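You operate a simulated robot arm through the tools that you are given. There is no shell and no other tool. Be economical: measure what you need, move in short steps, check, and stop when the job is done.

Carry out the task below with a simulated two-armed robot. There is one attempt and no reset: what you move stays moved.

## Task
Thread the web as the chart shows and clamp it on the table.
Fine: push the splice stop first; the leader tab ends in the table's groove; the green lever opens and shuts the clamp.

The check looks at the end state, three seconds after you hand in, the way a careful person would. Anything else that was tipped, shoved, dropped, spilled or broken makes it a failure.

## Robot
Two 7-joint arms with fingered hands on one trunk, on a base that drives. Base frame: it is fixed to the floor where the robot stands at the start and does not move with it; the origin is under the middle of the robot, x ahead of it, y to its left, z up; the surface under the hand at the start is at about z = 0.849. Lengths are in m, angles in rad, forces in N, time in s.
The left shoulder is at the start at [0.021, 0.215, 1.323], the right one opposite. With the tool pointing down near the work surface each hand reaches from about 0.1 to 0.62 m from the robot's upright axis, wherever it stands, measured 20 degrees to its own side. Places, roughly: blue clamp lever [0.5, 0.2, 1]; counter safe switch [1.4, -2.9, 0.9]; green clamp lever [0.4, 0.4, 1]; left threading roller [0.4, 0.9, 1.2]; middle threading roller [0.5, 0.7, 1.2]; print jog button [0.7, -0.8, 0.9]; print safe switch [0.7, -1, 0.9]; print stop button [0.7, -0.9, 0.9]; red air lever [0.3, 0.9, 1]; rewind jog button [1.5, -3.3, 0.9]; rewind stop button [1.6, -3.5, 0.9]; right threading roller [0.5, 0.6, 1.1]; splice back button [0.4, 0.1, 0.9]; splice jog button [0.4, 0.1, 0.9]; splice stop button [0.4, 0, 0.9]; steel table [0.6, 0.3, 1]. Payload 3.6 kg a hand.
The tool frame of a hand sits at the grasp point between the pads (the TCP): z along the fingers, y along the line on which they close. The tips reach 0.022 m beyond it. Largest opening 0.132 m; the body of the gripper starts 0.06 m behind the TCP. The gripper is a hand of 4 fingers: y runs from the thumb to the fingers, the wrist lies at [0, 0, -0.203] in the tool frame.
Orientation is that of the tool frame in the base frame, as [roll, pitch, yaw] about the fixed x, y, z axes, in that order (R = Rz(yaw) Ry(pitch) Rx(roll)). With the fingers straight down and closing along the base's y, the tool's x points along the base's -x, its y along +y and its z along -z.

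## Interface
- The arms move only by the tool play_rows. It takes "left_deltas", "right_deltas" or both (then of equal length, played together; a hand with none holds still); each is a list of rows, each a list of 2 entries, a list of its own where there are three numbers: the shift along the tool's x, y, z in units of 200 mm (1.0 is 200 mm), then the turn, a rotation vector about the tool's x, y, z in units of 45 degrees (1.0 is 45 degrees). In form: [[[x, y, z], [wx, wy, wz]], ...]. A call has 1 to 20 rows; each row is the pose to reach, as a shift and turn from the pose commanded when the call began, along the tool's axes at that moment. A call with a number of a shift or a turn outside -1 to 1 is refused whole. Rows are played at 5 a second. More than 0.05 m and 0.15 rad between two rows, and nothing of the call is played. A pose out of reach is approached as far as the arm can. The call stops where the force on the tool passes 50 N (or 10 N more than at its start, if that is more) or the arm is blocked; 0.2 s more then pass. In this call time passes only in rows, and 0.2 s behind the last. The reply holds the time, the measured pose of the TCP, the force on the tool along the base axes, the opening and the grip force, in the units named above and with some noise, with the torque about the TCP (base axes, N m) and any sound that the robot's microphone picked up.
- Cameras (640 x 400 px; columns grow to the right, rows downward): "scene" is now at [0.1539, 0.0443, 1.2717]; the picture's right is [0.52, -0.85, -0.00], its down [-0.01, -0.00, -1.00] and it looks along [0.85, 0.52, -0.01] (base axes); focal length 214 px, centre (320, 200). "left" rides on the left gripper at [-0.053, -0.053, -0.084] in its tool frame; the picture's right is [0.71, -0.71, 0.00], its down [0.53, 0.53, -0.67] and it looks along [0.47, 0.47, 0.74] (tool axes); focal length 247 px, centre (320, 200). "right" rides on the right gripper at [0.053, -0.053, -0.084] in its tool frame; the picture's right is [0.71, 0.71, 0.00], its down [-0.53, 0.53, -0.67] and it looks along [-0.47, 0.47, 0.74] (tool axes); focal length 247 px, centre (320, 200). There is no depth. A picture from a camera that has moved, and an enlarged one, comes with that camera's place and axes in the base frame and with its lens.
- capture(camera): a new picture of that camera. The clock stands still meanwhile.
- lift_body(by): slides the trunk up (or, below 0, down) by that many m; the arms and the scene camera ride with it, the base frame stays. It gives what a move gives, with no picture.
- base_move(legs): drives the robot by 1 to 6 legs, each [ahead, turn to the left] in m and rad, along the robot's own axes; the way and the turn of a leg run together, so that a leg with both is an arc; at most 1.5 m and 3.142 rad a leg. The arms and the cameras ride along, it lands a little off, and it stops where it bumps. It gives what a move gives.
- move_fingers(finger1, finger2, finger3, thumb_bend, hand): sets how far each is bent, from 0 (flat) to 1 (curled in); at 0.3 the hand is open as for a grip, at 0.7 the pads meet at the TCP. One left out holds its place. A second passes; each finger stops where it meets its share of the squeeze, and holds until it gets a number again. It is the only way to open and close the hand. It gives what a move gives, with no picture; readings hold the bend of each and the force on the fingers (four entries, about 0 where the hand has none), thumb and palm.
- pan_tilt(pan, tilt): turns the head with the scene camera to pan (to the left, within 1.047 rad either way) and tilt (down, from -0.506 to 1.204), counted from straight ahead of the robot. It gives what a move gives.
- zoom(camera, box): a new picture of the part [left, top, right, bottom] of that camera's present view, enlarged. The clock stands still meanwhile.
- close_job(): hands the job in; it is judged then, once.

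Work in short steps. Places have to be worked out from the pictures, the camera data and where the tool is seen: move nearer, look again, correct. Check each grasp and each placing, and mend what went wrong. You have 120 turns and 108 pictures in all, those below and enlarged ones among them. Open the grippers and draw the arms clear of the work before you hand the job in, unless the task says otherwise; then end with one line.

The tools are called as name(argument=value, ...) on one line, values as JSON. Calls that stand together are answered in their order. play_rows: Moves the arms, as the interface text tells. Its arguments: {"type":"object","properties":{"left_deltas":{"type":"array"},"right_deltas":{"type":"array"}},"required":[]} The other tools are called the same way: lift_body (by) slides the trunk up or down; move_fingers (finger1, finger2, finger3, thumb_bend, hand) moves the fingers one by one; base_move (legs) drives the base; pan_tilt (pan, tilt) turns the head that bears the scene camera; capture (camera) takes a picture; zoom (camera, box) takes an enlarged picture of a part of a camera's view; close_job () hands the job in.

At the start:

```text
clock: 0.0
left_position: [0.1847, 0.224, 1.4949]
left_orientation: [-3.14, 0.0, 3.14]
left_ft_force: [0.1, -0.9, -0.3]
left_wrist_torque: [0.0, -0.01, 0.01]
left_gripper_width: 0.1319
left_grasp_force: 0.0
left_shape: jaw
left_bend: [0.3, 0.3, 0.3, 0.3]
left_finger forces: [0.0, 0.1, 0.0, 0.0, 0.0, 0.0]
right_position: [0.3525, 0.0441, 0.9987]
right_orientation: [3.139, 0.0, -3.141]
right_ft_force: [0.0, -0.9, 0.0]
right_wrist_torque: [0.02, 0.0, 0.02]
right_gripper_width: 0.132
right_grasp_force: 0.0
right_shape: jaw
right_bend: [0.3, 0.3, 0.3, 0.3]
right_finger forces: [0.0, 0.0, 0.0, 0.1, 0.1, 0.1]
trunk travel left (down, up): [-0.6, 0.076]
robot x, y, heading: [-0.0011, -0.003, 0.004]
head pan, tilt: [0.548, 0.005]
```

scene: 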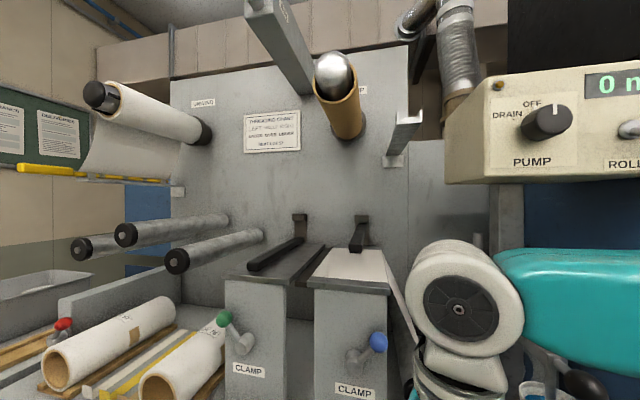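
right: 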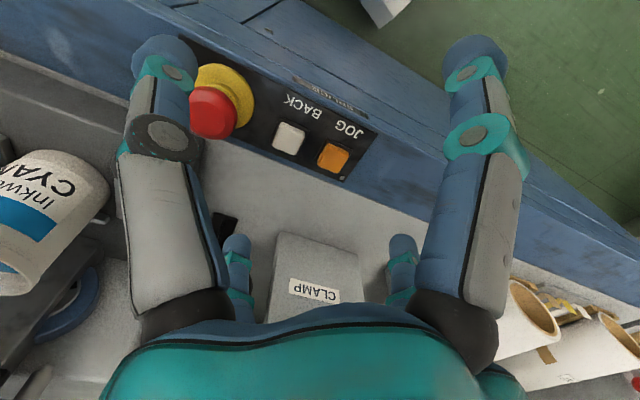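
left: 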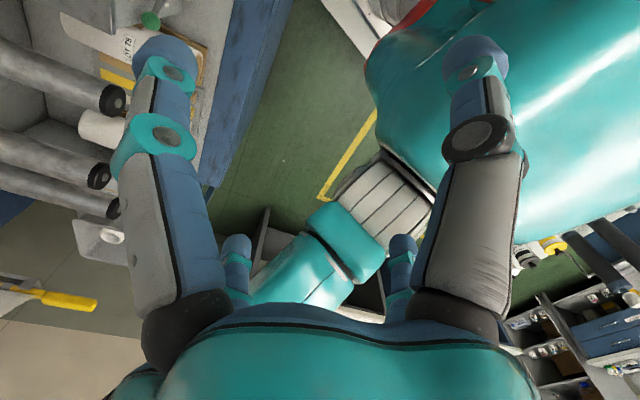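

The scene shows a threading chart on the back panel, a roll at upper left with a hanging web, and three rollers. I zoom on the chart and on the roll.

zoom(camera="scene", box=[235, 100, 310, 160])

zoom(camera="scene", box=[0, 70, 300, 290])

zoom(camera="scene", box=[200, 200, 440, 400])

```text
6.67 times, centred on (272, 130) of scene
camera zoom: at [0.1539, 0.0443, 1.2717], right [0.52, -0.85, 0.0], down [-0.01, 0.0, -1.0], along [0.85, 0.52, -0.01], focal length 1430 px, centre (637, 667)
```

zoom: 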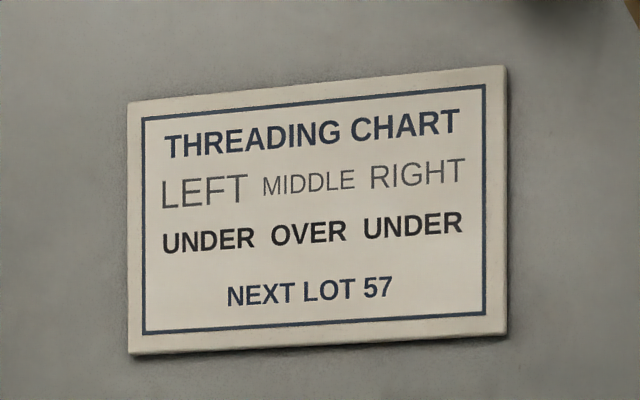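

```text
1.82 times, centred on (150, 180) of scene
camera zoom: at [0.1539, 0.0443, 1.2717], right [0.52, -0.85, 0.0], down [-0.01, 0.0, -1.0], along [0.85, 0.52, -0.01], focal length 390 px, centre (629, 236)
```

zoom: 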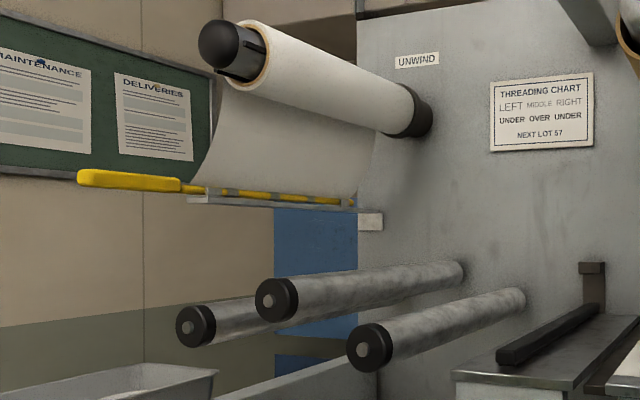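

```text
2.00 times, centred on (320, 300) of scene
camera zoom: at [0.1539, 0.0443, 1.2717], right [0.52, -0.85, 0.0], down [-0.01, 0.0, -1.0], along [0.85, 0.52, -0.01], focal length 429 px, centre (320, 0)
```

zoom: 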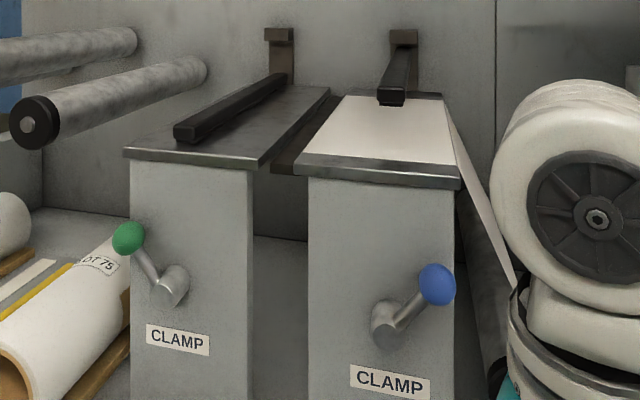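

The chart says left UNDER, middle OVER, right UNDER. First I look closer at the splice stop button.

zoom(camera="right", box=[160, 40, 400, 190])

pan_tilt(pan=0.2, tilt=0.9)

capture(camera="scene")

```text
2.67 times, centred on (280, 115) of right
camera zoom: at [0.2981, -0.0085, 1.0824], right [-0.71, 0.71, 0.0], down [0.53, 0.53, 0.67], along [0.47, 0.47, -0.74], focal length 659 px, centre (427, 427)
```

zoom: 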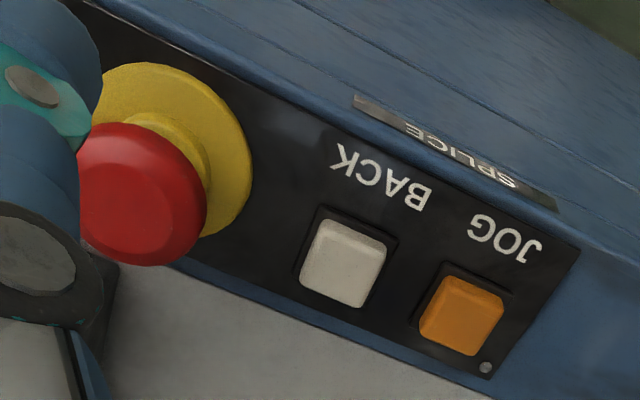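

```text
clock: 1.2
left_position: [0.185, 0.224, 1.4939]
left_orientation: [3.141, -0.001, 3.139]
left_ft_force: [0.7, 0.0, 0.3]
left_wrist_torque: [-0.02, 0.01, 0.02]
left_gripper_width: 0.1317
left_grasp_force: 0.0
left_shape: jaw
left_bend: [0.3, 0.3, 0.3, 0.3]
left_finger forces: [0.0, 0.0, 0.0, 0.1, 0.1, 0.0]
right_position: [0.3508, 0.0432, 0.9997]
right_orientation: [3.141, 0.0, 3.141]
right_ft_force: [0.0, 0.2, 0.4]
right_wrist_torque: [-0.01, 0.02, -0.03]
right_gripper_width: 0.1319
right_grasp_force: 0.1
right_shape: jaw
right_bend: [0.3, 0.3, 0.3, 0.3]
right_finger forces: [0.1, 0.0, 0.0, 0.0, 0.0, 0.0]
trunk travel left (down, up): [-0.6, 0.076]
robot x, y, heading: [0.0013, -0.0001, -0.004]
head pan, tilt: [0.201, 0.901]
```

```text
100 pictures are left
camera scene: at [0.151, 0.0124, 1.1922], right [0.2, -0.98, 0.0], down [-0.77, -0.16, -0.62], along [0.61, 0.12, -0.78], focal length 214 px, centre (320, 200)
```

scene: 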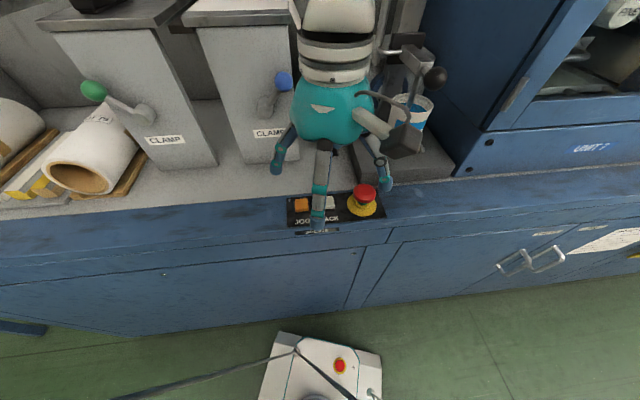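

Triangulating both views, the stop cap sits at about (0.405, -0.016, 0.904), facing up. I close the right fingers, place them above it, and go down to just short of it.

move_fingers(hand="right", finger1=0.7, finger2=0.7, finger3=0.7, thumb_bend=0.7)

play_rows(right_deltas=[[[-0.14, -0.15, 0], [0, 0, 0]], [[-0.27, -0.295, 0], [0, 0, 0]], [[-0.27, -0.295, 0.12], [0, 0, 0]], [[-0.27, -0.295, 0.2], [0, 0, 0]]])

capture(camera="scene")

capture(camera="right")

```text
clock: 2.2
left_position: [0.1849, 0.2234, 1.4945]
left_orientation: [-3.14, 0.0, 3.141]
left_ft_force: [0.2, -0.1, 0.3]
left_wrist_torque: [-0.01, 0.04, 0.01]
left_gripper_width: 0.1318
left_grasp_force: 0.1
left_shape: jaw
left_bend: [0.3, 0.3, 0.3, 0.3]
left_finger forces: [0.0, 0.0, 0.1, 0.1, 0.0, 0.1]
right_position: [0.351, 0.0434, 0.9989]
right_orientation: [3.141, 0.0, 3.141]
right_ft_force: [-0.1, 0.4, 0.5]
right_wrist_torque: [0.03, -0.02, -0.01]
right_gripper_width: 0.0001
right_grasp_force: 0.1
right_shape: fingers
right_bend: [0.69, 0.69, 0.69, 0.69]
right_finger forces: [0.0, 0.0, 0.1, 0.0, 0.1, 0.0]
trunk travel left (down, up): [-0.6, 0.076]
robot x, y, heading: [0.0015, 0.0016, -0.0]
head pan, tilt: [0.201, 0.901]
```

```text
clock: 3.2
left_position: [0.1832, 0.2241, 1.4944]
left_orientation: [-3.142, -0.002, 3.141]
left_ft_force: [-0.2, -0.2, 0.3]
left_wrist_torque: [-0.01, -0.02, -0.03]
left_gripper_width: 0.1319
left_grasp_force: 0.1
left_shape: jaw
left_bend: [0.3, 0.3, 0.3, 0.3]
left_finger forces: [0.0, 0.0, 0.1, 0.0, 0.0, 0.0]
right_position: [0.4049, -0.014, 0.9597]
right_orientation: [3.141, 0.0, 3.14]
right_ft_force: [-0.5, -0.8, 0.4]
right_wrist_torque: [0.03, 0.0, -0.03]
right_gripper_width: 0.0001
right_grasp_force: 0.0
right_shape: fingers
right_bend: [0.69, 0.69, 0.69, 0.69]
right_finger forces: [0.0, 0.1, 0.1, 0.1, 0.0, 0.1]
trunk travel left (down, up): [-0.6, 0.076]
robot x, y, heading: [-0.0007, -0.0043, 0.004]
head pan, tilt: [0.201, 0.901]
```

```text
99 pictures are left
camera scene: at [0.1511, 0.0122, 1.1922], right [0.2, -0.98, 0.0], down [-0.77, -0.16, -0.62], along [0.61, 0.12, -0.78], focal length 214 px, centre (320, 200)
```

scene: 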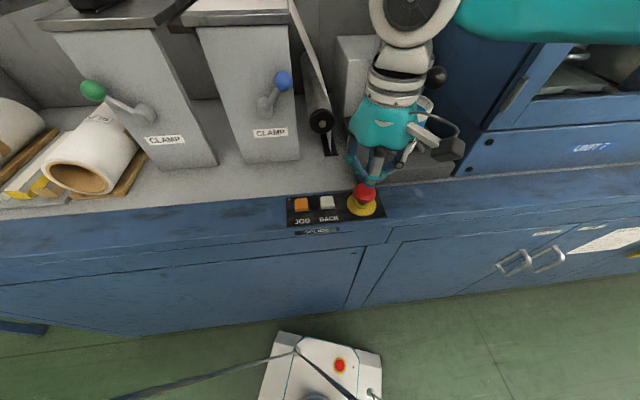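

```text
98 pictures are left
camera right: at [0.3524, -0.0677, 1.0428], right [-0.71, 0.71, 0.0], down [0.53, 0.53, 0.67], along [0.47, 0.47, -0.74], focal length 247 px, centre (320, 200)
```

right: 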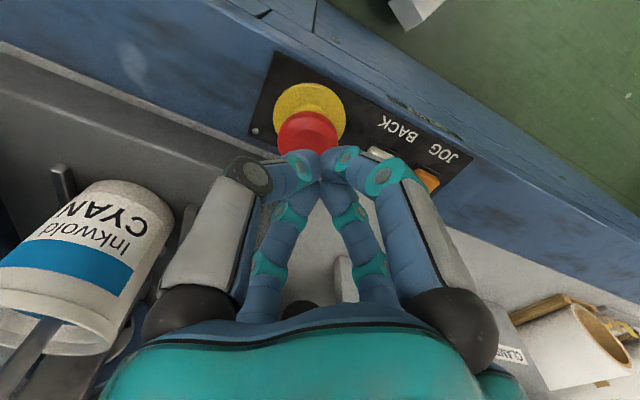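

The fingertips are right above the cap. I press down in small steps.

play_rows(right_deltas=[[[0, -0.02, 0.06], [0, 0, 0]], [[0, -0.02, 0.1], [0, 0, 0]], [[0, -0.02, 0.14], [0, 0, 0]], [[0, -0.02, 0.17], [0, 0, 0]], [[0, -0.02, 0.2], [0, 0, 0]]])

zoom(camera="scene", box=[260, 140, 460, 260])

```text
clock: 4.4
left_position: [0.1844, 0.2236, 1.496]
left_orientation: [-3.14, 0.0, -3.141]
left_ft_force: [0.0, -0.4, 0.5]
left_wrist_torque: [-0.01, 0.0, 0.01]
left_gripper_width: 0.132
left_grasp_force: 0.0
left_shape: jaw
left_bend: [0.3, 0.3, 0.3, 0.3]
left_finger forces: [0.0, 0.1, 0.0, 0.0, 0.0, 0.0]
right_position: [0.4057, -0.019, 0.92]
right_orientation: [-3.141, 0.001, -3.14]
right_ft_force: [1.0, -0.6, 1.7]
right_wrist_torque: [0.03, 0.01, 0.01]
right_gripper_width: 0.0
right_grasp_force: 1.8
right_shape: fingers
right_bend: [0.69, 0.69, 0.69, 0.69]
right_finger forces: [0.0, 0.0, 3.4, 0.0, 0.0, 0.0]
trunk travel left (down, up): [-0.6, 0.076]
robot x, y, heading: [-0.0038, -0.0013, -0.004]
head pan, tilt: [0.201, 0.901]
```

```text
3.20 times, centred on (360, 200) of scene
camera zoom: at [0.1508, 0.0123, 1.1922], right [0.2, -0.98, 0.0], down [-0.77, -0.16, -0.62], along [0.61, 0.12, -0.78], focal length 686 px, centre (192, 200)
```

zoom: 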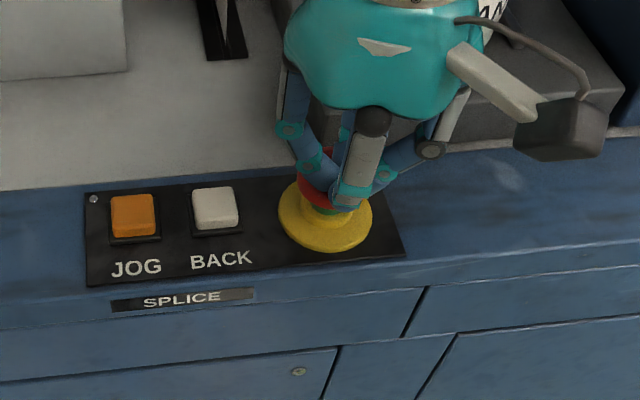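

Contact has begun (small force). I press on further, a few mm at a time.

play_rows(right_deltas=[[[0, 0, 0.015], [0, 0, 0]], [[0, 0, 0.03], [0, 0, 0]], [[0, 0, 0.045], [0, 0, 0]], [[0, 0, 0.06], [0, 0, 0]], [[0, 0, 0.075], [0, 0, 0]]])

zoom(camera="scene", box=[260, 140, 460, 260])

```text
clock: 5.6
left_position: [0.1814, 0.2247, 1.4956]
left_orientation: [-3.139, 0.003, 3.14]
left_ft_force: [0.1, -0.3, 0.0]
left_wrist_torque: [0.02, 0.02, 0.03]
left_gripper_width: 0.1319
left_grasp_force: 0.1
left_shape: jaw
left_bend: [0.3, 0.3, 0.3, 0.3]
left_finger forces: [0.0, 0.0, 0.0, 0.0, 0.1, 0.0]
right_position: [0.4062, -0.0169, 0.9089]
right_orientation: [3.136, 0.007, 3.141]
right_ft_force: [1.0, -1.7, 30.2]
right_wrist_torque: [0.0, -0.17, 0.0]
right_gripper_width: 0.0001
right_grasp_force: 21.1
right_shape: fingers
right_bend: [0.69, 0.71, 0.71, 0.7]
right_finger forces: [0.0, 15.7, 16.5, 0.0, 10.2, 0.1]
trunk travel left (down, up): [-0.6, 0.076]
robot x, y, heading: [0.0035, 0.0012, -0.002]
head pan, tilt: [0.201, 0.901]
```

```text
3.20 times, centred on (360, 200) of scene
camera zoom: at [0.1487, 0.0123, 1.1928], right [0.2, -0.98, 0.0], down [-0.77, -0.16, -0.62], along [0.61, 0.12, -0.78], focal length 686 px, centre (192, 200)
```

zoom: 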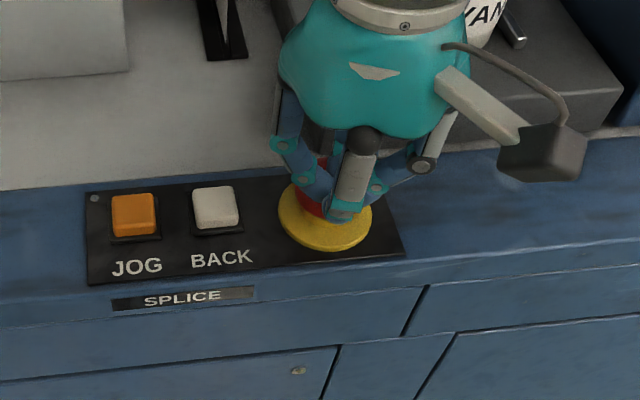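

Force is 30 N with the cap going in. I push a little more to make sure it latches, then lift and look.

play_rows(right_deltas=[[[0, 0, 0.015], [0, 0, 0]], [[0, 0, 0.03], [0, 0, 0]], [[0, 0, 0.04], [0, 0, 0]]])

play_rows(right_deltas=[[[0, 0, -0.1], [0, 0, 0]], [[0, 0, -0.3], [0, 0, 0]], [[0.2, 0, -0.5], [0, 0, 0]], [[0.4, 0, -0.5], [0, 0, 0]]])

zoom(camera="scene", box=[260, 140, 460, 260])

capture(camera="right")

```text
clock: 6.1
left_position: [0.1815, 0.2229, 1.4948]
left_orientation: [-3.14, 0.003, 3.141]
left_ft_force: [-0.1, 0.9, 0.7]
left_wrist_torque: [-0.04, 0.01, 0.04]
left_gripper_width: 0.132
left_grasp_force: 0.0
left_shape: jaw
left_bend: [0.3, 0.3, 0.3, 0.3]
left_finger forces: [0.0, 0.1, 0.0, 0.0, 0.1, 0.0]
right_position: [0.4061, -0.0166, 0.908]
right_orientation: [3.133, 0.009, -3.141]
right_ft_force: [-9.2, -7.2, 27.5]
right_wrist_torque: [-0.25, -0.02, -0.06]
right_gripper_width: 0.0
right_grasp_force: 21.7
right_shape: fingers
right_bend: [0.69, 0.71, 0.71, 0.7]
right_finger forces: [0.0, 12.5, 14.0, 0.0, 16.6, 0.1]
trunk travel left (down, up): [-0.6, 0.076]
robot x, y, heading: [0.0042, -0.0002, 0.005]
head pan, tilt: [0.201, 0.901]
stopped in row 2 (right hand): the force on the tool passed its limit at 52 N (the readings are from after the stop); the commanded pose is now the measured one
```

```text
refused: row 3 steps farther than a row can; nothing moved
```

```text
3.20 times, centred on (360, 200) of scene
camera zoom: at [0.1486, 0.0118, 1.1924], right [0.2, -0.98, 0.0], down [-0.77, -0.16, -0.62], along [0.61, 0.12, -0.78], focal length 686 px, centre (192, 200)
```

zoom: 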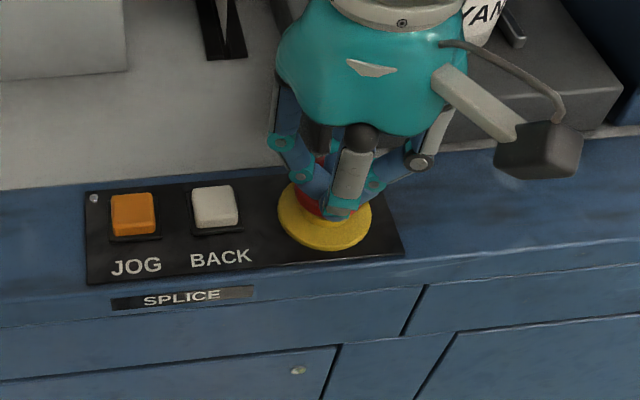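

```text
94 pictures are left
camera right: at [0.3522, -0.0696, 0.9907], right [-0.71, 0.71, 0.0], down [0.52, 0.52, 0.68], along [0.48, 0.48, -0.74], focal length 247 px, centre (320, 200)
```

right: 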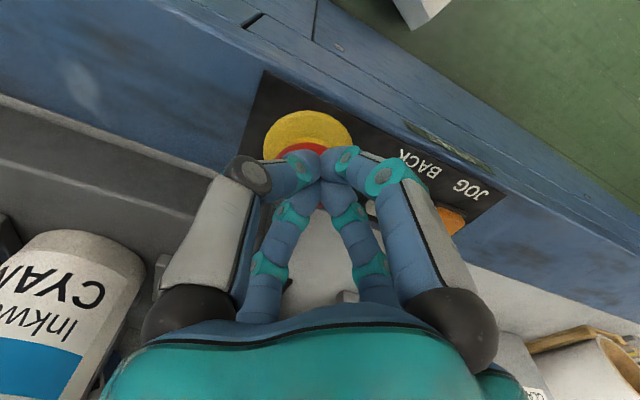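

It bottomed out above 50 N. I lift away to see whether the cap stays in.

play_rows(right_deltas=[[[0, 0, -0.1], [0, 0, 0]], [[0, 0, -0.3], [0, 0, 0]], [[0, 0, -0.5], [0, 0, 0]], [[0.2, 0, -0.55], [0, 0, 0]], [[0.4, 0, -0.6], [0, 0, 0]]])

zoom(camera="scene", box=[260, 140, 460, 260])

capture(camera="right")

```text
clock: 7.3
left_position: [0.1839, 0.2247, 1.4941]
left_orientation: [-3.141, 0.001, 3.14]
left_ft_force: [-0.6, -0.6, 0.7]
left_wrist_torque: [0.04, 0.01, 0.02]
left_gripper_width: 0.1321
left_grasp_force: 0.1
left_shape: jaw
left_bend: [0.3, 0.3, 0.3, 0.3]
left_finger forces: [0.0, 0.1, 0.1, 0.1, 0.0, 0.0]
right_position: [0.3273, -0.0179, 1.0229]
right_orientation: [3.14, 0.009, 3.14]
right_ft_force: [0.0, 0.5, -0.3]
right_wrist_torque: [0.01, 0.03, 0.0]
right_gripper_width: 0.0
right_grasp_force: 0.0
right_shape: fingers
right_bend: [0.69, 0.69, 0.69, 0.69]
right_finger forces: [0.0, 0.0, 0.0, 0.0, 0.1, 0.0]
trunk travel left (down, up): [-0.6, 0.076]
robot x, y, heading: [0.0018, 0.0008, 0.005]
head pan, tilt: [0.201, 0.901]
```

```text
3.20 times, centred on (360, 200) of scene
camera zoom: at [0.1506, 0.0126, 1.1922], right [0.2, -0.98, 0.0], down [-0.77, -0.16, -0.62], along [0.61, 0.12, -0.78], focal length 686 px, centre (192, 200)
```

zoom: 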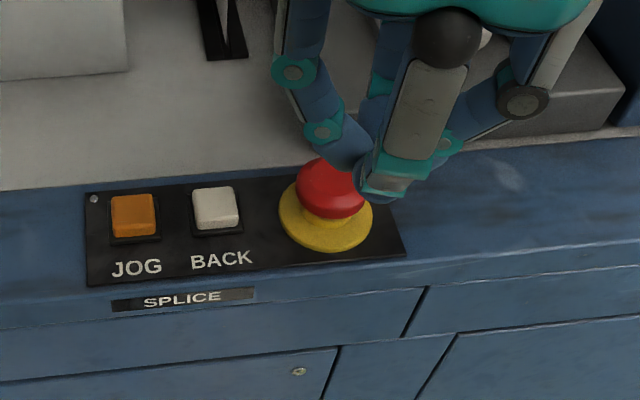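

```text
92 pictures are left
camera right: at [0.2738, -0.0704, 1.1069], right [-0.71, 0.71, 0.0], down [0.52, 0.52, 0.67], along [0.48, 0.47, -0.74], focal length 247 px, centre (320, 200)
```

right: 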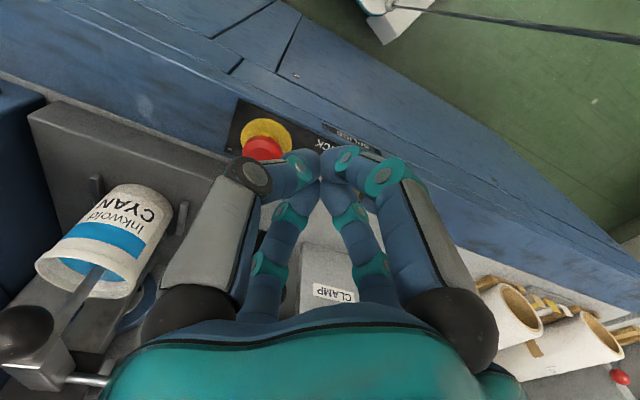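

The cap looks lower relative to its collar than before. I zoom once to confirm, and turn the head back toward the threading area.

zoom(camera="right", box=[200, 90, 360, 190])

pan_tilt(pan=0.9, tilt=0.25)

capture(camera="scene")

```text
4.00 times, centred on (280, 140) of right
camera zoom: at [0.2738, -0.0704, 1.1069], right [-0.71, 0.71, 0.0], down [0.52, 0.52, 0.67], along [0.48, 0.47, -0.74], focal length 988 px, centre (480, 440)
```

zoom: 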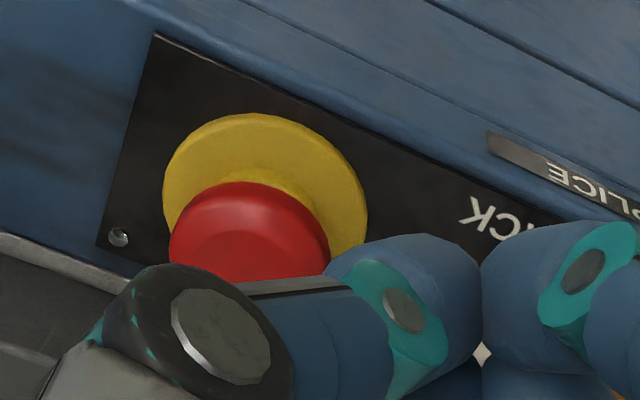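

```text
clock: 8.4
left_position: [0.185, 0.2245, 1.4951]
left_orientation: [-3.14, 0.0, -3.141]
left_ft_force: [0.3, 0.7, -0.1]
left_wrist_torque: [-0.01, -0.01, 0.0]
left_gripper_width: 0.1319
left_grasp_force: 0.0
left_shape: jaw
left_bend: [0.3, 0.3, 0.3, 0.3]
left_finger forces: [0.0, 0.0, 0.1, 0.0, 0.1, 0.0]
right_position: [0.3279, -0.0174, 1.0236]
right_orientation: [3.138, 0.007, 3.141]
right_ft_force: [-0.3, -0.1, 0.3]
right_wrist_torque: [-0.03, -0.02, 0.0]
right_gripper_width: 0.0002
right_grasp_force: 0.0
right_shape: fingers
right_bend: [0.69, 0.69, 0.69, 0.69]
right_finger forces: [0.0, 0.0, 0.0, 0.0, 0.0, 0.0]
trunk travel left (down, up): [-0.6, 0.076]
robot x, y, heading: [-0.0019, -0.0012, -0.004]
head pan, tilt: [0.901, 0.25]
```

```text
90 pictures are left
camera scene: at [0.1351, 0.0705, 1.2491], right [0.78, -0.62, 0.0], down [-0.15, -0.19, -0.97], along [0.6, 0.76, -0.25], focal length 214 px, centre (320, 200)
```

scene: 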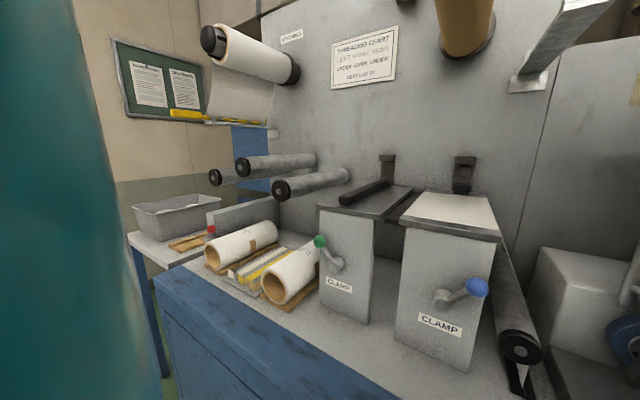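

Stop is latched. The machine wall is turned about 0.3 rad from my heading, so I back off, drive along the bench to the left, and face it squarely to see the web and rollers.

base_move(legs=[[-0.2, 0], [0, 1.87], [0.5, 0], [0, -1.57]])

pan_tilt(pan=0.0, tilt=0.2)

capture(camera="scene")

```text
clock: 13.0
left_position: [-0.3519, 0.2516, 1.4949]
left_orientation: [-3.14, 0.008, -1.926]
left_ft_force: [-1.0, -2.2, 1.3]
left_wrist_torque: [0.21, -0.08, -0.02]
left_gripper_width: 0.132
left_grasp_force: 0.1
left_shape: jaw
left_bend: [0.3, 0.3, 0.3, 0.3]
left_finger forces: [0.0, 0.1, 0.0, 0.0, 0.0, 0.0]
right_position: [-0.0722, 0.303, 1.0234]
right_orientation: [3.141, 0.008, -1.929]
right_ft_force: [-0.4, 0.5, -0.7]
right_wrist_torque: [0.04, -0.03, 0.05]
right_gripper_width: 0.0
right_grasp_force: 0.0
right_shape: fingers
right_bend: [0.69, 0.69, 0.69, 0.69]
right_finger forces: [0.0, 0.1, 0.1, 0.1, 0.0, 0.2]
trunk travel left (down, up): [-0.6, 0.076]
robot x, y, heading: [-0.1588, -0.0157, 1.248]
head pan, tilt: [0.901, 0.25]
stopped in leg 2: the robot was blocked; the commanded pose is now the measured one
```

```text
clock: 14.2
left_position: [-0.3469, 0.2512, 1.496]
left_orientation: [-3.141, 0.0, -1.926]
left_ft_force: [-0.3, 0.0, 0.7]
left_wrist_torque: [-0.01, 0.03, -0.01]
left_gripper_width: 0.1318
left_grasp_force: 0.0
left_shape: jaw
left_bend: [0.3, 0.3, 0.3, 0.3]
left_finger forces: [0.1, 0.1, 0.0, 0.1, 0.1, 0.0]
right_position: [-0.0696, 0.3017, 1.0238]
right_orientation: [3.137, 0.007, -1.929]
right_ft_force: [0.7, 0.0, -0.4]
right_wrist_torque: [0.01, -0.01, 0.0]
right_gripper_width: 0.0
right_grasp_force: 0.1
right_shape: fingers
right_bend: [0.69, 0.69, 0.69, 0.69]
right_finger forces: [0.0, 0.1, 0.1, 0.1, 0.0, 0.1]
trunk travel left (down, up): [-0.6, 0.076]
robot x, y, heading: [-0.1621, -0.0157, 1.252]
head pan, tilt: [0.0, 0.201]
```

```text
89 pictures are left
camera scene: at [-0.1065, 0.1403, 1.2537], right [0.95, -0.31, 0.0], down [-0.06, -0.19, -0.98], along [0.31, 0.93, -0.2], focal length 214 px, centre (320, 200)
```

scene: 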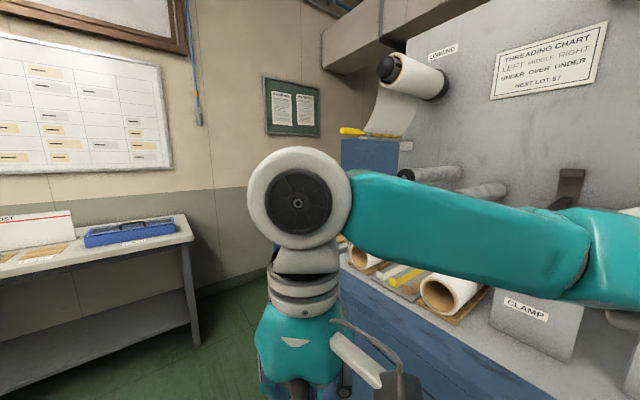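

The turn was blocked at 1.25 rad, perhaps the right elbow near the clamps. I turn back a little and look at what it was near.

base_move(legs=[[0, -0.35]])

pan_tilt(pan=-0.5, tilt=0.4)

capture(camera="scene")

```text
clock: 15.7
left_position: [-0.2446, 0.2998, 1.4952]
left_orientation: [3.141, 0.0, -2.272]
left_ft_force: [0.1, 0.2, -0.9]
left_wrist_torque: [-0.01, 0.01, -0.02]
left_gripper_width: 0.1321
left_grasp_force: 0.1
left_shape: jaw
left_bend: [0.3, 0.3, 0.3, 0.3]
left_finger forces: [0.0, 0.1, 0.0, 0.0, 0.0, 0.1]
right_position: [0.0339, 0.2547, 1.0237]
right_orientation: [3.138, 0.006, -2.272]
right_ft_force: [0.5, -0.4, 0.1]
right_wrist_torque: [0.03, -0.02, -0.01]
right_gripper_width: 0.0
right_grasp_force: 0.0
right_shape: fingers
right_bend: [0.69, 0.69, 0.69, 0.69]
right_finger forces: [0.1, 0.0, 0.0, 0.0, 0.0, 0.1]
trunk travel left (down, up): [-0.6, 0.076]
robot x, y, heading: [-0.1701, -0.006, 0.905]
head pan, tilt: [0.0, 0.201]
```

```text
clock: 16.6
left_position: [-0.2445, 0.2998, 1.4967]
left_orientation: [-3.139, 0.0, -2.27]
left_ft_force: [-0.1, 0.2, 0.2]
left_wrist_torque: [-0.02, 0.01, 0.02]
left_gripper_width: 0.1323
left_grasp_force: 0.0
left_shape: jaw
left_bend: [0.3, 0.3, 0.3, 0.3]
left_finger forces: [0.1, 0.0, 0.0, 0.1, 0.0, 0.0]
right_position: [0.0344, 0.2541, 1.0253]
right_orientation: [3.137, 0.006, -2.271]
right_ft_force: [0.1, 0.2, 0.4]
right_wrist_torque: [0.01, -0.03, 0.01]
right_gripper_width: 0.0002
right_grasp_force: 0.1
right_shape: fingers
right_bend: [0.69, 0.69, 0.69, 0.69]
right_finger forces: [0.0, 0.1, 0.0, 0.0, 0.0, 0.0]
trunk travel left (down, up): [-0.6, 0.076]
robot x, y, heading: [-0.1683, -0.0094, 0.902]
head pan, tilt: [-0.499, 0.4]
```

```text
88 pictures are left
camera scene: at [-0.0377, 0.0857, 1.2353], right [0.4, -0.92, 0.0], down [-0.36, -0.15, -0.92], along [0.85, 0.36, -0.39], focal length 214 px, centre (320, 200)
```

scene: 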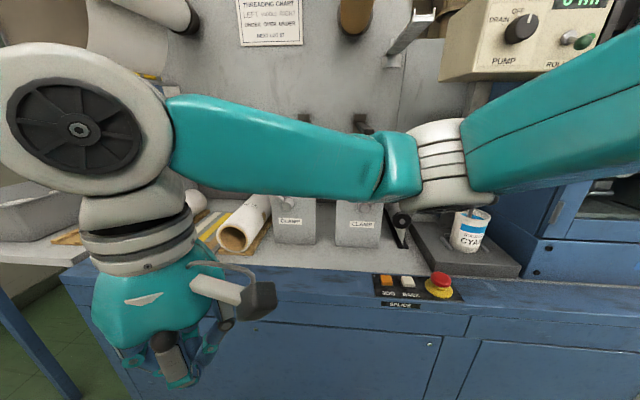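

Nothing seems disturbed, but the right elbow sticks far out. I fold the right arm up into a compact pose like the left one before driving.

play_rows(right_deltas=[[[0.06, -0.1, -0.2], [0, 0, 0]], [[0.12, -0.2, -0.4], [0, 0, 0]], [[0.18, -0.3, -0.6], [0, 0, 0]], [[0.24, -0.4, -0.8], [0, 0, 0]], [[0.3, -0.5, -1], [0, 0, 0]]])

play_rows(right_deltas=[[[0.08, -0.1, -0.2], [0, 0, 0]], [[0.16, -0.2, -0.4], [0, 0, 0]], [[0.24, -0.3, -0.6], [0, 0, 0]], [[0.32, -0.4, -0.8], [0, 0, 0]], [[0.4, -0.5, -1], [0, 0, 0]]])

capture(camera="scene")

```text
clock: 17.8
left_position: [-0.2445, 0.2978, 1.4961]
left_orientation: [3.139, -0.001, -2.271]
left_ft_force: [0.4, -0.4, -0.6]
left_wrist_torque: [0.03, -0.05, 0.03]
left_gripper_width: 0.1319
left_grasp_force: 0.1
left_shape: jaw
left_bend: [0.3, 0.3, 0.3, 0.3]
left_finger forces: [0.0, 0.0, 0.0, 0.0, 0.0, 0.0]
right_position: [0.0708, 0.1366, 1.2255]
right_orientation: [3.138, 0.006, -2.272]
right_ft_force: [0.2, -0.2, -0.3]
right_wrist_torque: [0.03, 0.02, -0.01]
right_gripper_width: 0.0001
right_grasp_force: 0.0
right_shape: fingers
right_bend: [0.69, 0.69, 0.69, 0.69]
right_finger forces: [0.1, 0.1, 0.0, 0.0, 0.1, 0.0]
trunk travel left (down, up): [-0.6, 0.076]
robot x, y, heading: [-0.1723, -0.0078, 0.91]
head pan, tilt: [-0.499, 0.4]
```

```text
clock: 19.0
left_position: [-0.2448, 0.2987, 1.4951]
left_orientation: [-3.14, -0.001, -2.27]
left_ft_force: [0.1, -0.1, -0.7]
left_wrist_torque: [0.01, 0.01, -0.01]
left_gripper_width: 0.132
left_grasp_force: 0.1
left_shape: jaw
left_bend: [0.3, 0.3, 0.3, 0.3]
left_finger forces: [0.1, 0.0, 0.1, 0.0, 0.0, 0.0]
right_position: [0.094, 0.016, 1.4212]
right_orientation: [3.138, 0.008, -2.27]
right_ft_force: [0.4, -0.2, 0.6]
right_wrist_torque: [0.01, 0.02, -0.03]
right_gripper_width: 0.0001
right_grasp_force: 0.0
right_shape: fingers
right_bend: [0.69, 0.69, 0.69, 0.69]
right_finger forces: [0.1, 0.0, 0.0, 0.0, 0.0, 0.0]
trunk travel left (down, up): [-0.6, 0.076]
robot x, y, heading: [-0.1703, -0.0061, 0.903]
head pan, tilt: [-0.499, 0.4]
```

```text
87 pictures are left
camera scene: at [-0.0376, 0.0848, 1.2353], right [0.39, -0.92, 0.0], down [-0.36, -0.15, -0.92], along [0.85, 0.36, -0.39], focal length 214 px, centre (320, 200)
```

scene: 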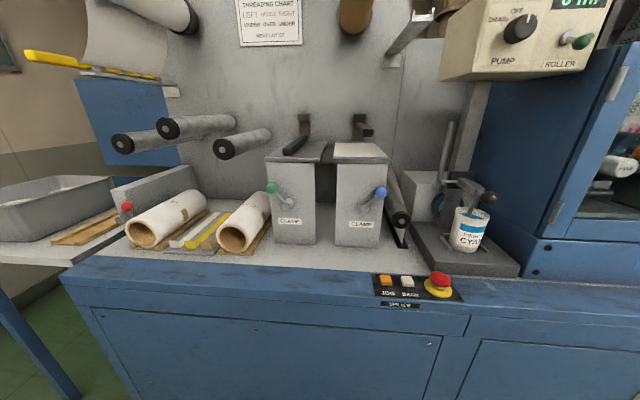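

Clear view now: nothing was disturbed. Triangulated roller free ends: left (0.289,0.78,1.15), middle (0.334,0.653,1.19), right (0.379,0.53,1.14); table front edge about z 1.115; the wall normal has heading ≈0.34. I drive left parallel to the bench and then face it.

base_move(legs=[[0, 1.008], [0.4, 0], [0, -1.571]])

pan_tilt(pan=0.3, tilt=0.1)

capture(camera="scene")

```text
clock: 22.0
left_position: [-0.4685, 0.1057, 1.4965]
left_orientation: [-3.139, 0.0, -1.289]
left_ft_force: [-0.5, -0.6, -1.1]
left_wrist_torque: [-0.04, -0.06, 0.0]
left_gripper_width: 0.1318
left_grasp_force: 0.0
left_shape: jaw
left_bend: [0.3, 0.3, 0.3, 0.3]
left_finger forces: [0.1, 0.1, 0.0, 0.0, 0.0, 0.0]
right_position: [-0.0463, 0.2304, 1.4224]
right_orientation: [3.139, 0.006, -1.292]
right_ft_force: [0.2, -0.1, -0.2]
right_wrist_torque: [0.01, -0.03, -0.02]
right_gripper_width: 0.0
right_grasp_force: 0.1
right_shape: fingers
right_bend: [0.69, 0.69, 0.69, 0.69]
right_finger forces: [0.1, 0.0, 0.0, 0.1, 0.0, 0.0]
trunk travel left (down, up): [-0.6, 0.076]
robot x, y, heading: [-0.1368, 0.0054, 1.885]
head pan, tilt: [-0.499, 0.4]
stopped in leg 1: the robot was blocked; the commanded pose is now the measured one
```

```text
clock: 23.1
left_position: [-0.4682, 0.1058, 1.4977]
left_orientation: [-3.14, -0.001, -1.291]
left_ft_force: [0.3, 0.6, 0.3]
left_wrist_torque: [-0.01, 0.01, 0.02]
left_gripper_width: 0.1318
left_grasp_force: 0.2
left_shape: jaw
left_bend: [0.3, 0.3, 0.3, 0.3]
left_finger forces: [0.0, 0.0, 0.0, 0.1, 0.0, 0.1]
right_position: [-0.0435, 0.23, 1.4232]
right_orientation: [3.137, 0.006, -1.293]
right_ft_force: [0.7, 0.4, -0.3]
right_wrist_torque: [-0.02, 0.04, -0.01]
right_gripper_width: 0.0
right_grasp_force: 0.0
right_shape: fingers
right_bend: [0.69, 0.69, 0.69, 0.69]
right_finger forces: [0.0, 0.1, 0.1, 0.0, 0.0, 0.0]
trunk travel left (down, up): [-0.6, 0.076]
robot x, y, heading: [-0.1383, 0.0081, 1.882]
head pan, tilt: [0.3, 0.099]
```

```text
86 pictures are left
camera scene: at [-0.2119, 0.1508, 1.2631], right [0.82, 0.57, 0.0], down [0.06, -0.08, -0.99], along [-0.57, 0.82, -0.1], focal length 214 px, centre (320, 200)
```

scene: 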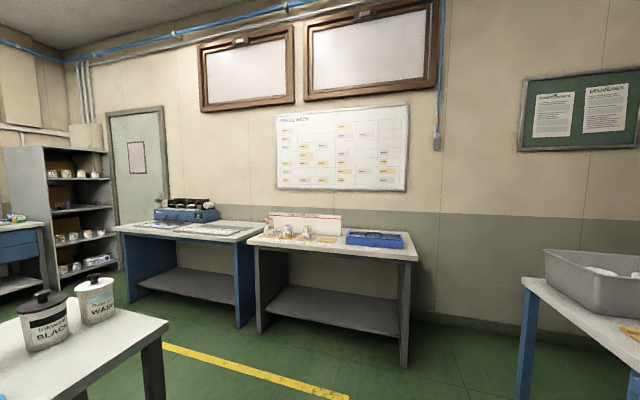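

Blocked right near the end of the turn; I look around the left rear and down for the obstacle.

pan_tilt(pan=1.0, tilt=0.7)

capture(camera="scene")

pan_tilt(pan=-1.0, tilt=0.7)

capture(camera="scene")

```text
clock: 24.2
left_position: [-0.4679, 0.1067, 1.4978]
left_orientation: [3.141, 0.0, -1.29]
left_ft_force: [0.5, 0.5, -0.5]
left_wrist_torque: [0.0, 0.03, 0.04]
left_gripper_width: 0.1319
left_grasp_force: 0.1
left_shape: jaw
left_bend: [0.3, 0.3, 0.3, 0.3]
left_finger forces: [0.1, 0.0, 0.0, 0.0, 0.1, 0.1]
right_position: [-0.0444, 0.2297, 1.4219]
right_orientation: [3.136, 0.007, -1.292]
right_ft_force: [0.2, 0.2, 0.0]
right_wrist_torque: [-0.02, -0.02, 0.0]
right_gripper_width: 0.0
right_grasp_force: 0.1
right_shape: fingers
right_bend: [0.69, 0.69, 0.69, 0.69]
right_finger forces: [0.0, 0.0, 0.0, 0.0, 0.0, 0.0]
trunk travel left (down, up): [-0.6, 0.076]
robot x, y, heading: [-0.1392, 0.0065, 1.877]
head pan, tilt: [1.0, 0.7]
```

```text
85 pictures are left
camera scene: at [-0.2414, 0.0975, 1.2084], right [0.26, 0.97, 0.0], down [0.62, -0.17, -0.77], along [-0.74, 0.2, -0.64], focal length 214 px, centre (320, 200)
```

scene: 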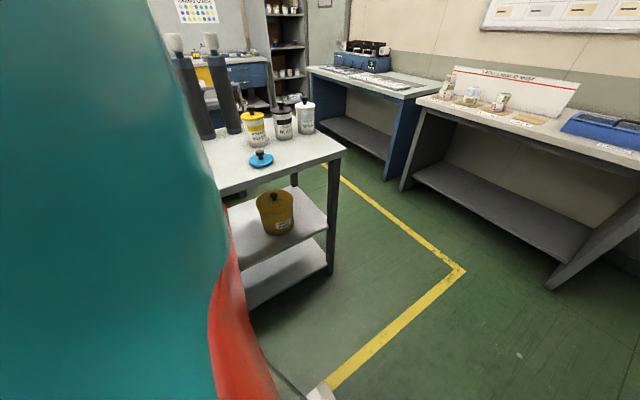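

```text
clock: 26.1
left_position: [-0.4665, 0.1057, 1.497]
left_orientation: [-3.141, 0.0, -1.29]
left_ft_force: [0.0, 0.0, 0.8]
left_wrist_torque: [0.01, 0.02, 0.02]
left_gripper_width: 0.1316
left_grasp_force: 0.0
left_shape: jaw
left_bend: [0.3, 0.3, 0.3, 0.3]
left_finger forces: [0.1, 0.0, 0.0, 0.0, 0.0, 0.1]
right_position: [-0.0437, 0.2306, 1.4217]
right_orientation: [3.136, 0.006, -1.293]
right_ft_force: [0.0, -0.4, 0.6]
right_wrist_torque: [-0.02, 0.0, -0.03]
right_gripper_width: 0.0
right_grasp_force: 0.0
right_shape: fingers
right_bend: [0.69, 0.69, 0.69, 0.69]
right_finger forces: [0.1, 0.0, 0.0, 0.0, 0.0, 0.1]
trunk travel left (down, up): [-0.6, 0.076]
robot x, y, heading: [-0.1364, 0.0034, 1.878]
head pan, tilt: [-1.0, 0.7]
```

```text
84 pictures are left
camera scene: at [-0.1052, 0.1408, 1.2084], right [0.77, -0.64, 0.0], down [-0.41, -0.5, -0.76], along [0.49, 0.59, -0.64], focal length 214 px, centre (320, 200)
```

scene: 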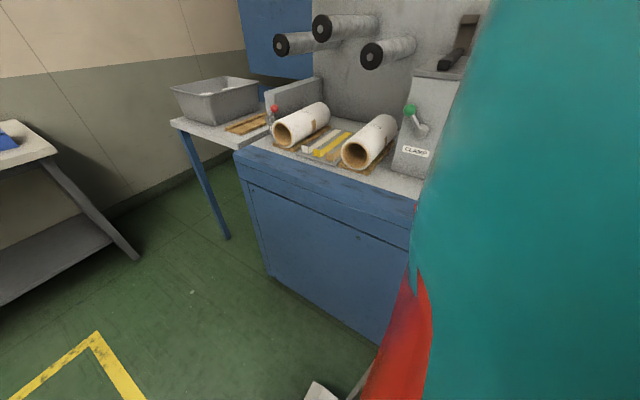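

The cart behind on my left bounds the corridor (edge parallel to the bench), so the left elbow was probably against it; its things still stand. I zigzag sideways with smaller heading offsets instead of turning fully sideways.

base_move(legs=[[0, -0.74], [0.225, 0], [0, -1.6], [-0.22, 0], [0, 1.3], [0.18, 0]])

base_move(legs=[[0, -0.5]])

pan_tilt(pan=0.35, tilt=0.1)

capture(camera="scene")

```text
clock: 30.4
left_position: [-0.2155, 0.5134, 1.4974]
left_orientation: [3.14, 0.0, -2.052]
left_ft_force: [-0.8, -0.1, 0.2]
left_wrist_torque: [0.02, -0.03, -0.03]
left_gripper_width: 0.132
left_grasp_force: 0.1
left_shape: jaw
left_bend: [0.3, 0.3, 0.3, 0.3]
left_finger forces: [0.1, 0.1, 0.0, 0.1, 0.1, 0.1]
right_position: [0.1759, 0.3134, 1.422]
right_orientation: [3.139, 0.002, -2.042]
right_ft_force: [-1.3, -0.2, -0.9]
right_wrist_torque: [0.02, -0.02, -0.01]
right_gripper_width: 0.0004
right_grasp_force: 0.2
right_shape: fingers
right_bend: [0.69, 0.69, 0.69, 0.69]
right_finger forces: [0.0, 0.0, 0.1, 0.0, 0.0, 0.1]
trunk travel left (down, up): [-0.6, 0.076]
robot x, y, heading: [-0.0571, 0.2151, 1.127]
head pan, tilt: [-1.0, 0.7]
stopped in leg 3: the robot was blocked; the commanded pose is now the measured one
```

```text
clock: 31.2
left_position: [-0.2092, 0.5203, 1.4981]
left_orientation: [3.14, 0.0, -2.077]
left_ft_force: [0.0, -0.2, -0.3]
left_wrist_torque: [-0.04, -0.01, -0.01]
left_gripper_width: 0.1319
left_grasp_force: 0.1
left_shape: jaw
left_bend: [0.3, 0.3, 0.3, 0.3]
left_finger forces: [0.0, 0.1, 0.0, 0.0, 0.0, 0.0]
right_position: [0.1771, 0.3116, 1.4206]
right_orientation: [-3.134, -0.007, -2.052]
right_ft_force: [-0.2, -0.3, -0.4]
right_wrist_torque: [-0.01, -0.02, -0.02]
right_gripper_width: 0.0
right_grasp_force: 0.1
right_shape: fingers
right_bend: [0.69, 0.69, 0.69, 0.69]
right_finger forces: [0.1, 0.0, 0.0, 0.0, 0.1, 0.0]
trunk travel left (down, up): [-0.6, 0.076]
robot x, y, heading: [-0.0563, 0.2188, 1.109]
head pan, tilt: [-1.0, 0.7]
stopped in leg 1: the robot was blocked; the commanded pose is now the measured one
```

```text
clock: 32.7
left_position: [-0.2087, 0.5232, 1.4987]
left_orientation: [3.14, -0.003, -2.077]
left_ft_force: [0.8, 0.7, 0.4]
left_wrist_torque: [0.0, -0.02, -0.01]
left_gripper_width: 0.1322
left_grasp_force: 0.1
left_shape: jaw
left_bend: [0.3, 0.3, 0.3, 0.3]
left_finger forces: [0.0, 0.1, 0.1, 0.0, 0.0, 0.0]
right_position: [0.1763, 0.3121, 1.4216]
right_orientation: [-3.137, -0.006, -2.056]
right_ft_force: [-0.8, -0.8, 0.9]
right_wrist_torque: [0.0, 0.0, 0.01]
right_gripper_width: 0.0
right_grasp_force: 0.0
right_shape: fingers
right_bend: [0.69, 0.69, 0.69, 0.69]
right_finger forces: [0.0, 0.1, 0.0, 0.0, 0.0, 0.0]
trunk travel left (down, up): [-0.6, 0.076]
robot x, y, heading: [-0.0565, 0.2193, 1.115]
head pan, tilt: [0.351, 0.099]
```

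```text
83 pictures are left
camera scene: at [-0.0093, 0.3836, 1.2617], right [0.99, -0.11, 0.0], down [-0.01, -0.11, -0.99], along [0.11, 0.99, -0.11], focal length 214 px, centre (320, 200)
```

scene: 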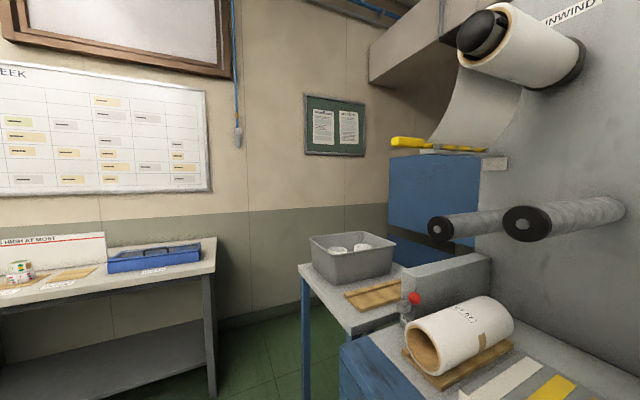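

The base corner is probably against the bench front. Before going on I check where my right elbow and base are relative to the clamps.

pan_tilt(pan=-0.9, tilt=0.5)

capture(camera="scene")

capture(camera="right")

capture(camera="left")

```text
clock: 34.1
left_position: [-0.209, 0.5228, 1.4976]
left_orientation: [3.141, -0.004, -2.077]
left_ft_force: [-0.6, 0.5, 0.6]
left_wrist_torque: [-0.01, 0.0, 0.0]
left_gripper_width: 0.132
left_grasp_force: 0.1
left_shape: jaw
left_bend: [0.3, 0.3, 0.3, 0.3]
left_finger forces: [0.1, 0.1, 0.1, 0.0, 0.0, 0.0]
right_position: [0.1761, 0.3126, 1.4215]
right_orientation: [-3.136, -0.008, -2.059]
right_ft_force: [0.4, -0.1, -0.5]
right_wrist_torque: [0.03, 0.04, 0.01]
right_gripper_width: 0.0
right_grasp_force: 0.1
right_shape: fingers
right_bend: [0.69, 0.69, 0.69, 0.69]
right_finger forces: [0.1, 0.0, 0.0, 0.0, 0.0, 0.1]
trunk travel left (down, up): [-0.6, 0.076]
robot x, y, heading: [-0.0578, 0.2162, 1.112]
head pan, tilt: [-0.901, 0.499]
```

```text
82 pictures are left
camera scene: at [0.0695, 0.3109, 1.225], right [0.21, -0.98, 0.01], down [-0.47, -0.11, -0.88], along [0.86, 0.18, -0.48], focal length 214 px, centre (320, 200)
```

scene: 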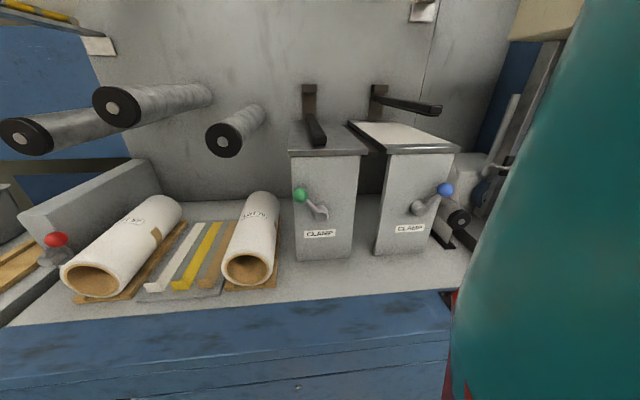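

```text
81 pictures are left
camera right: at [0.1989, 0.2419, 1.5051], right [-0.96, -0.29, 0.0], down [-0.22, 0.72, 0.66], along [-0.2, 0.63, -0.75], focal length 247 px, centre (320, 200)
```

right: 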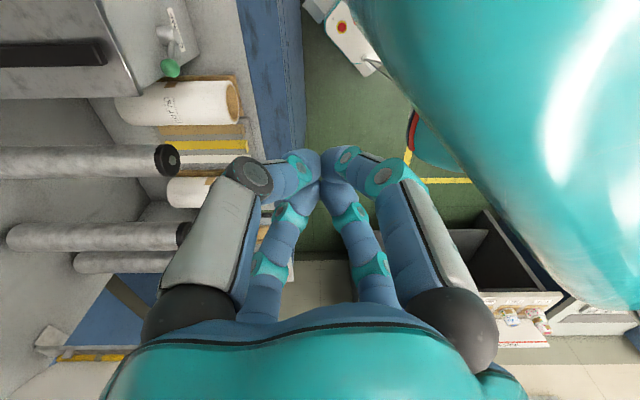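

```text
80 pictures are left
camera left: at [-0.136, 0.5422, 1.5816], right [0.28, -0.96, 0.0], down [-0.71, -0.2, 0.67], along [-0.64, -0.19, -0.74], focal length 247 px, centre (320, 200)
```

left: 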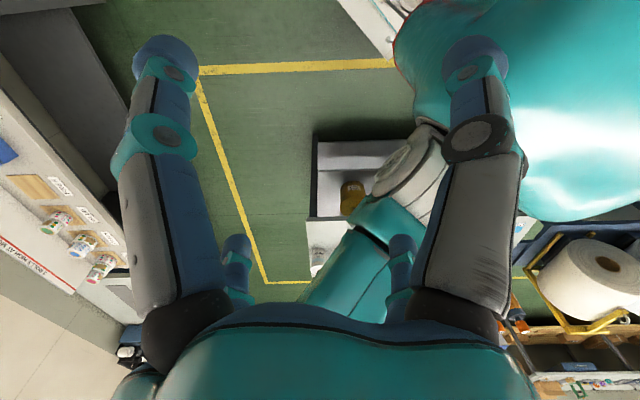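

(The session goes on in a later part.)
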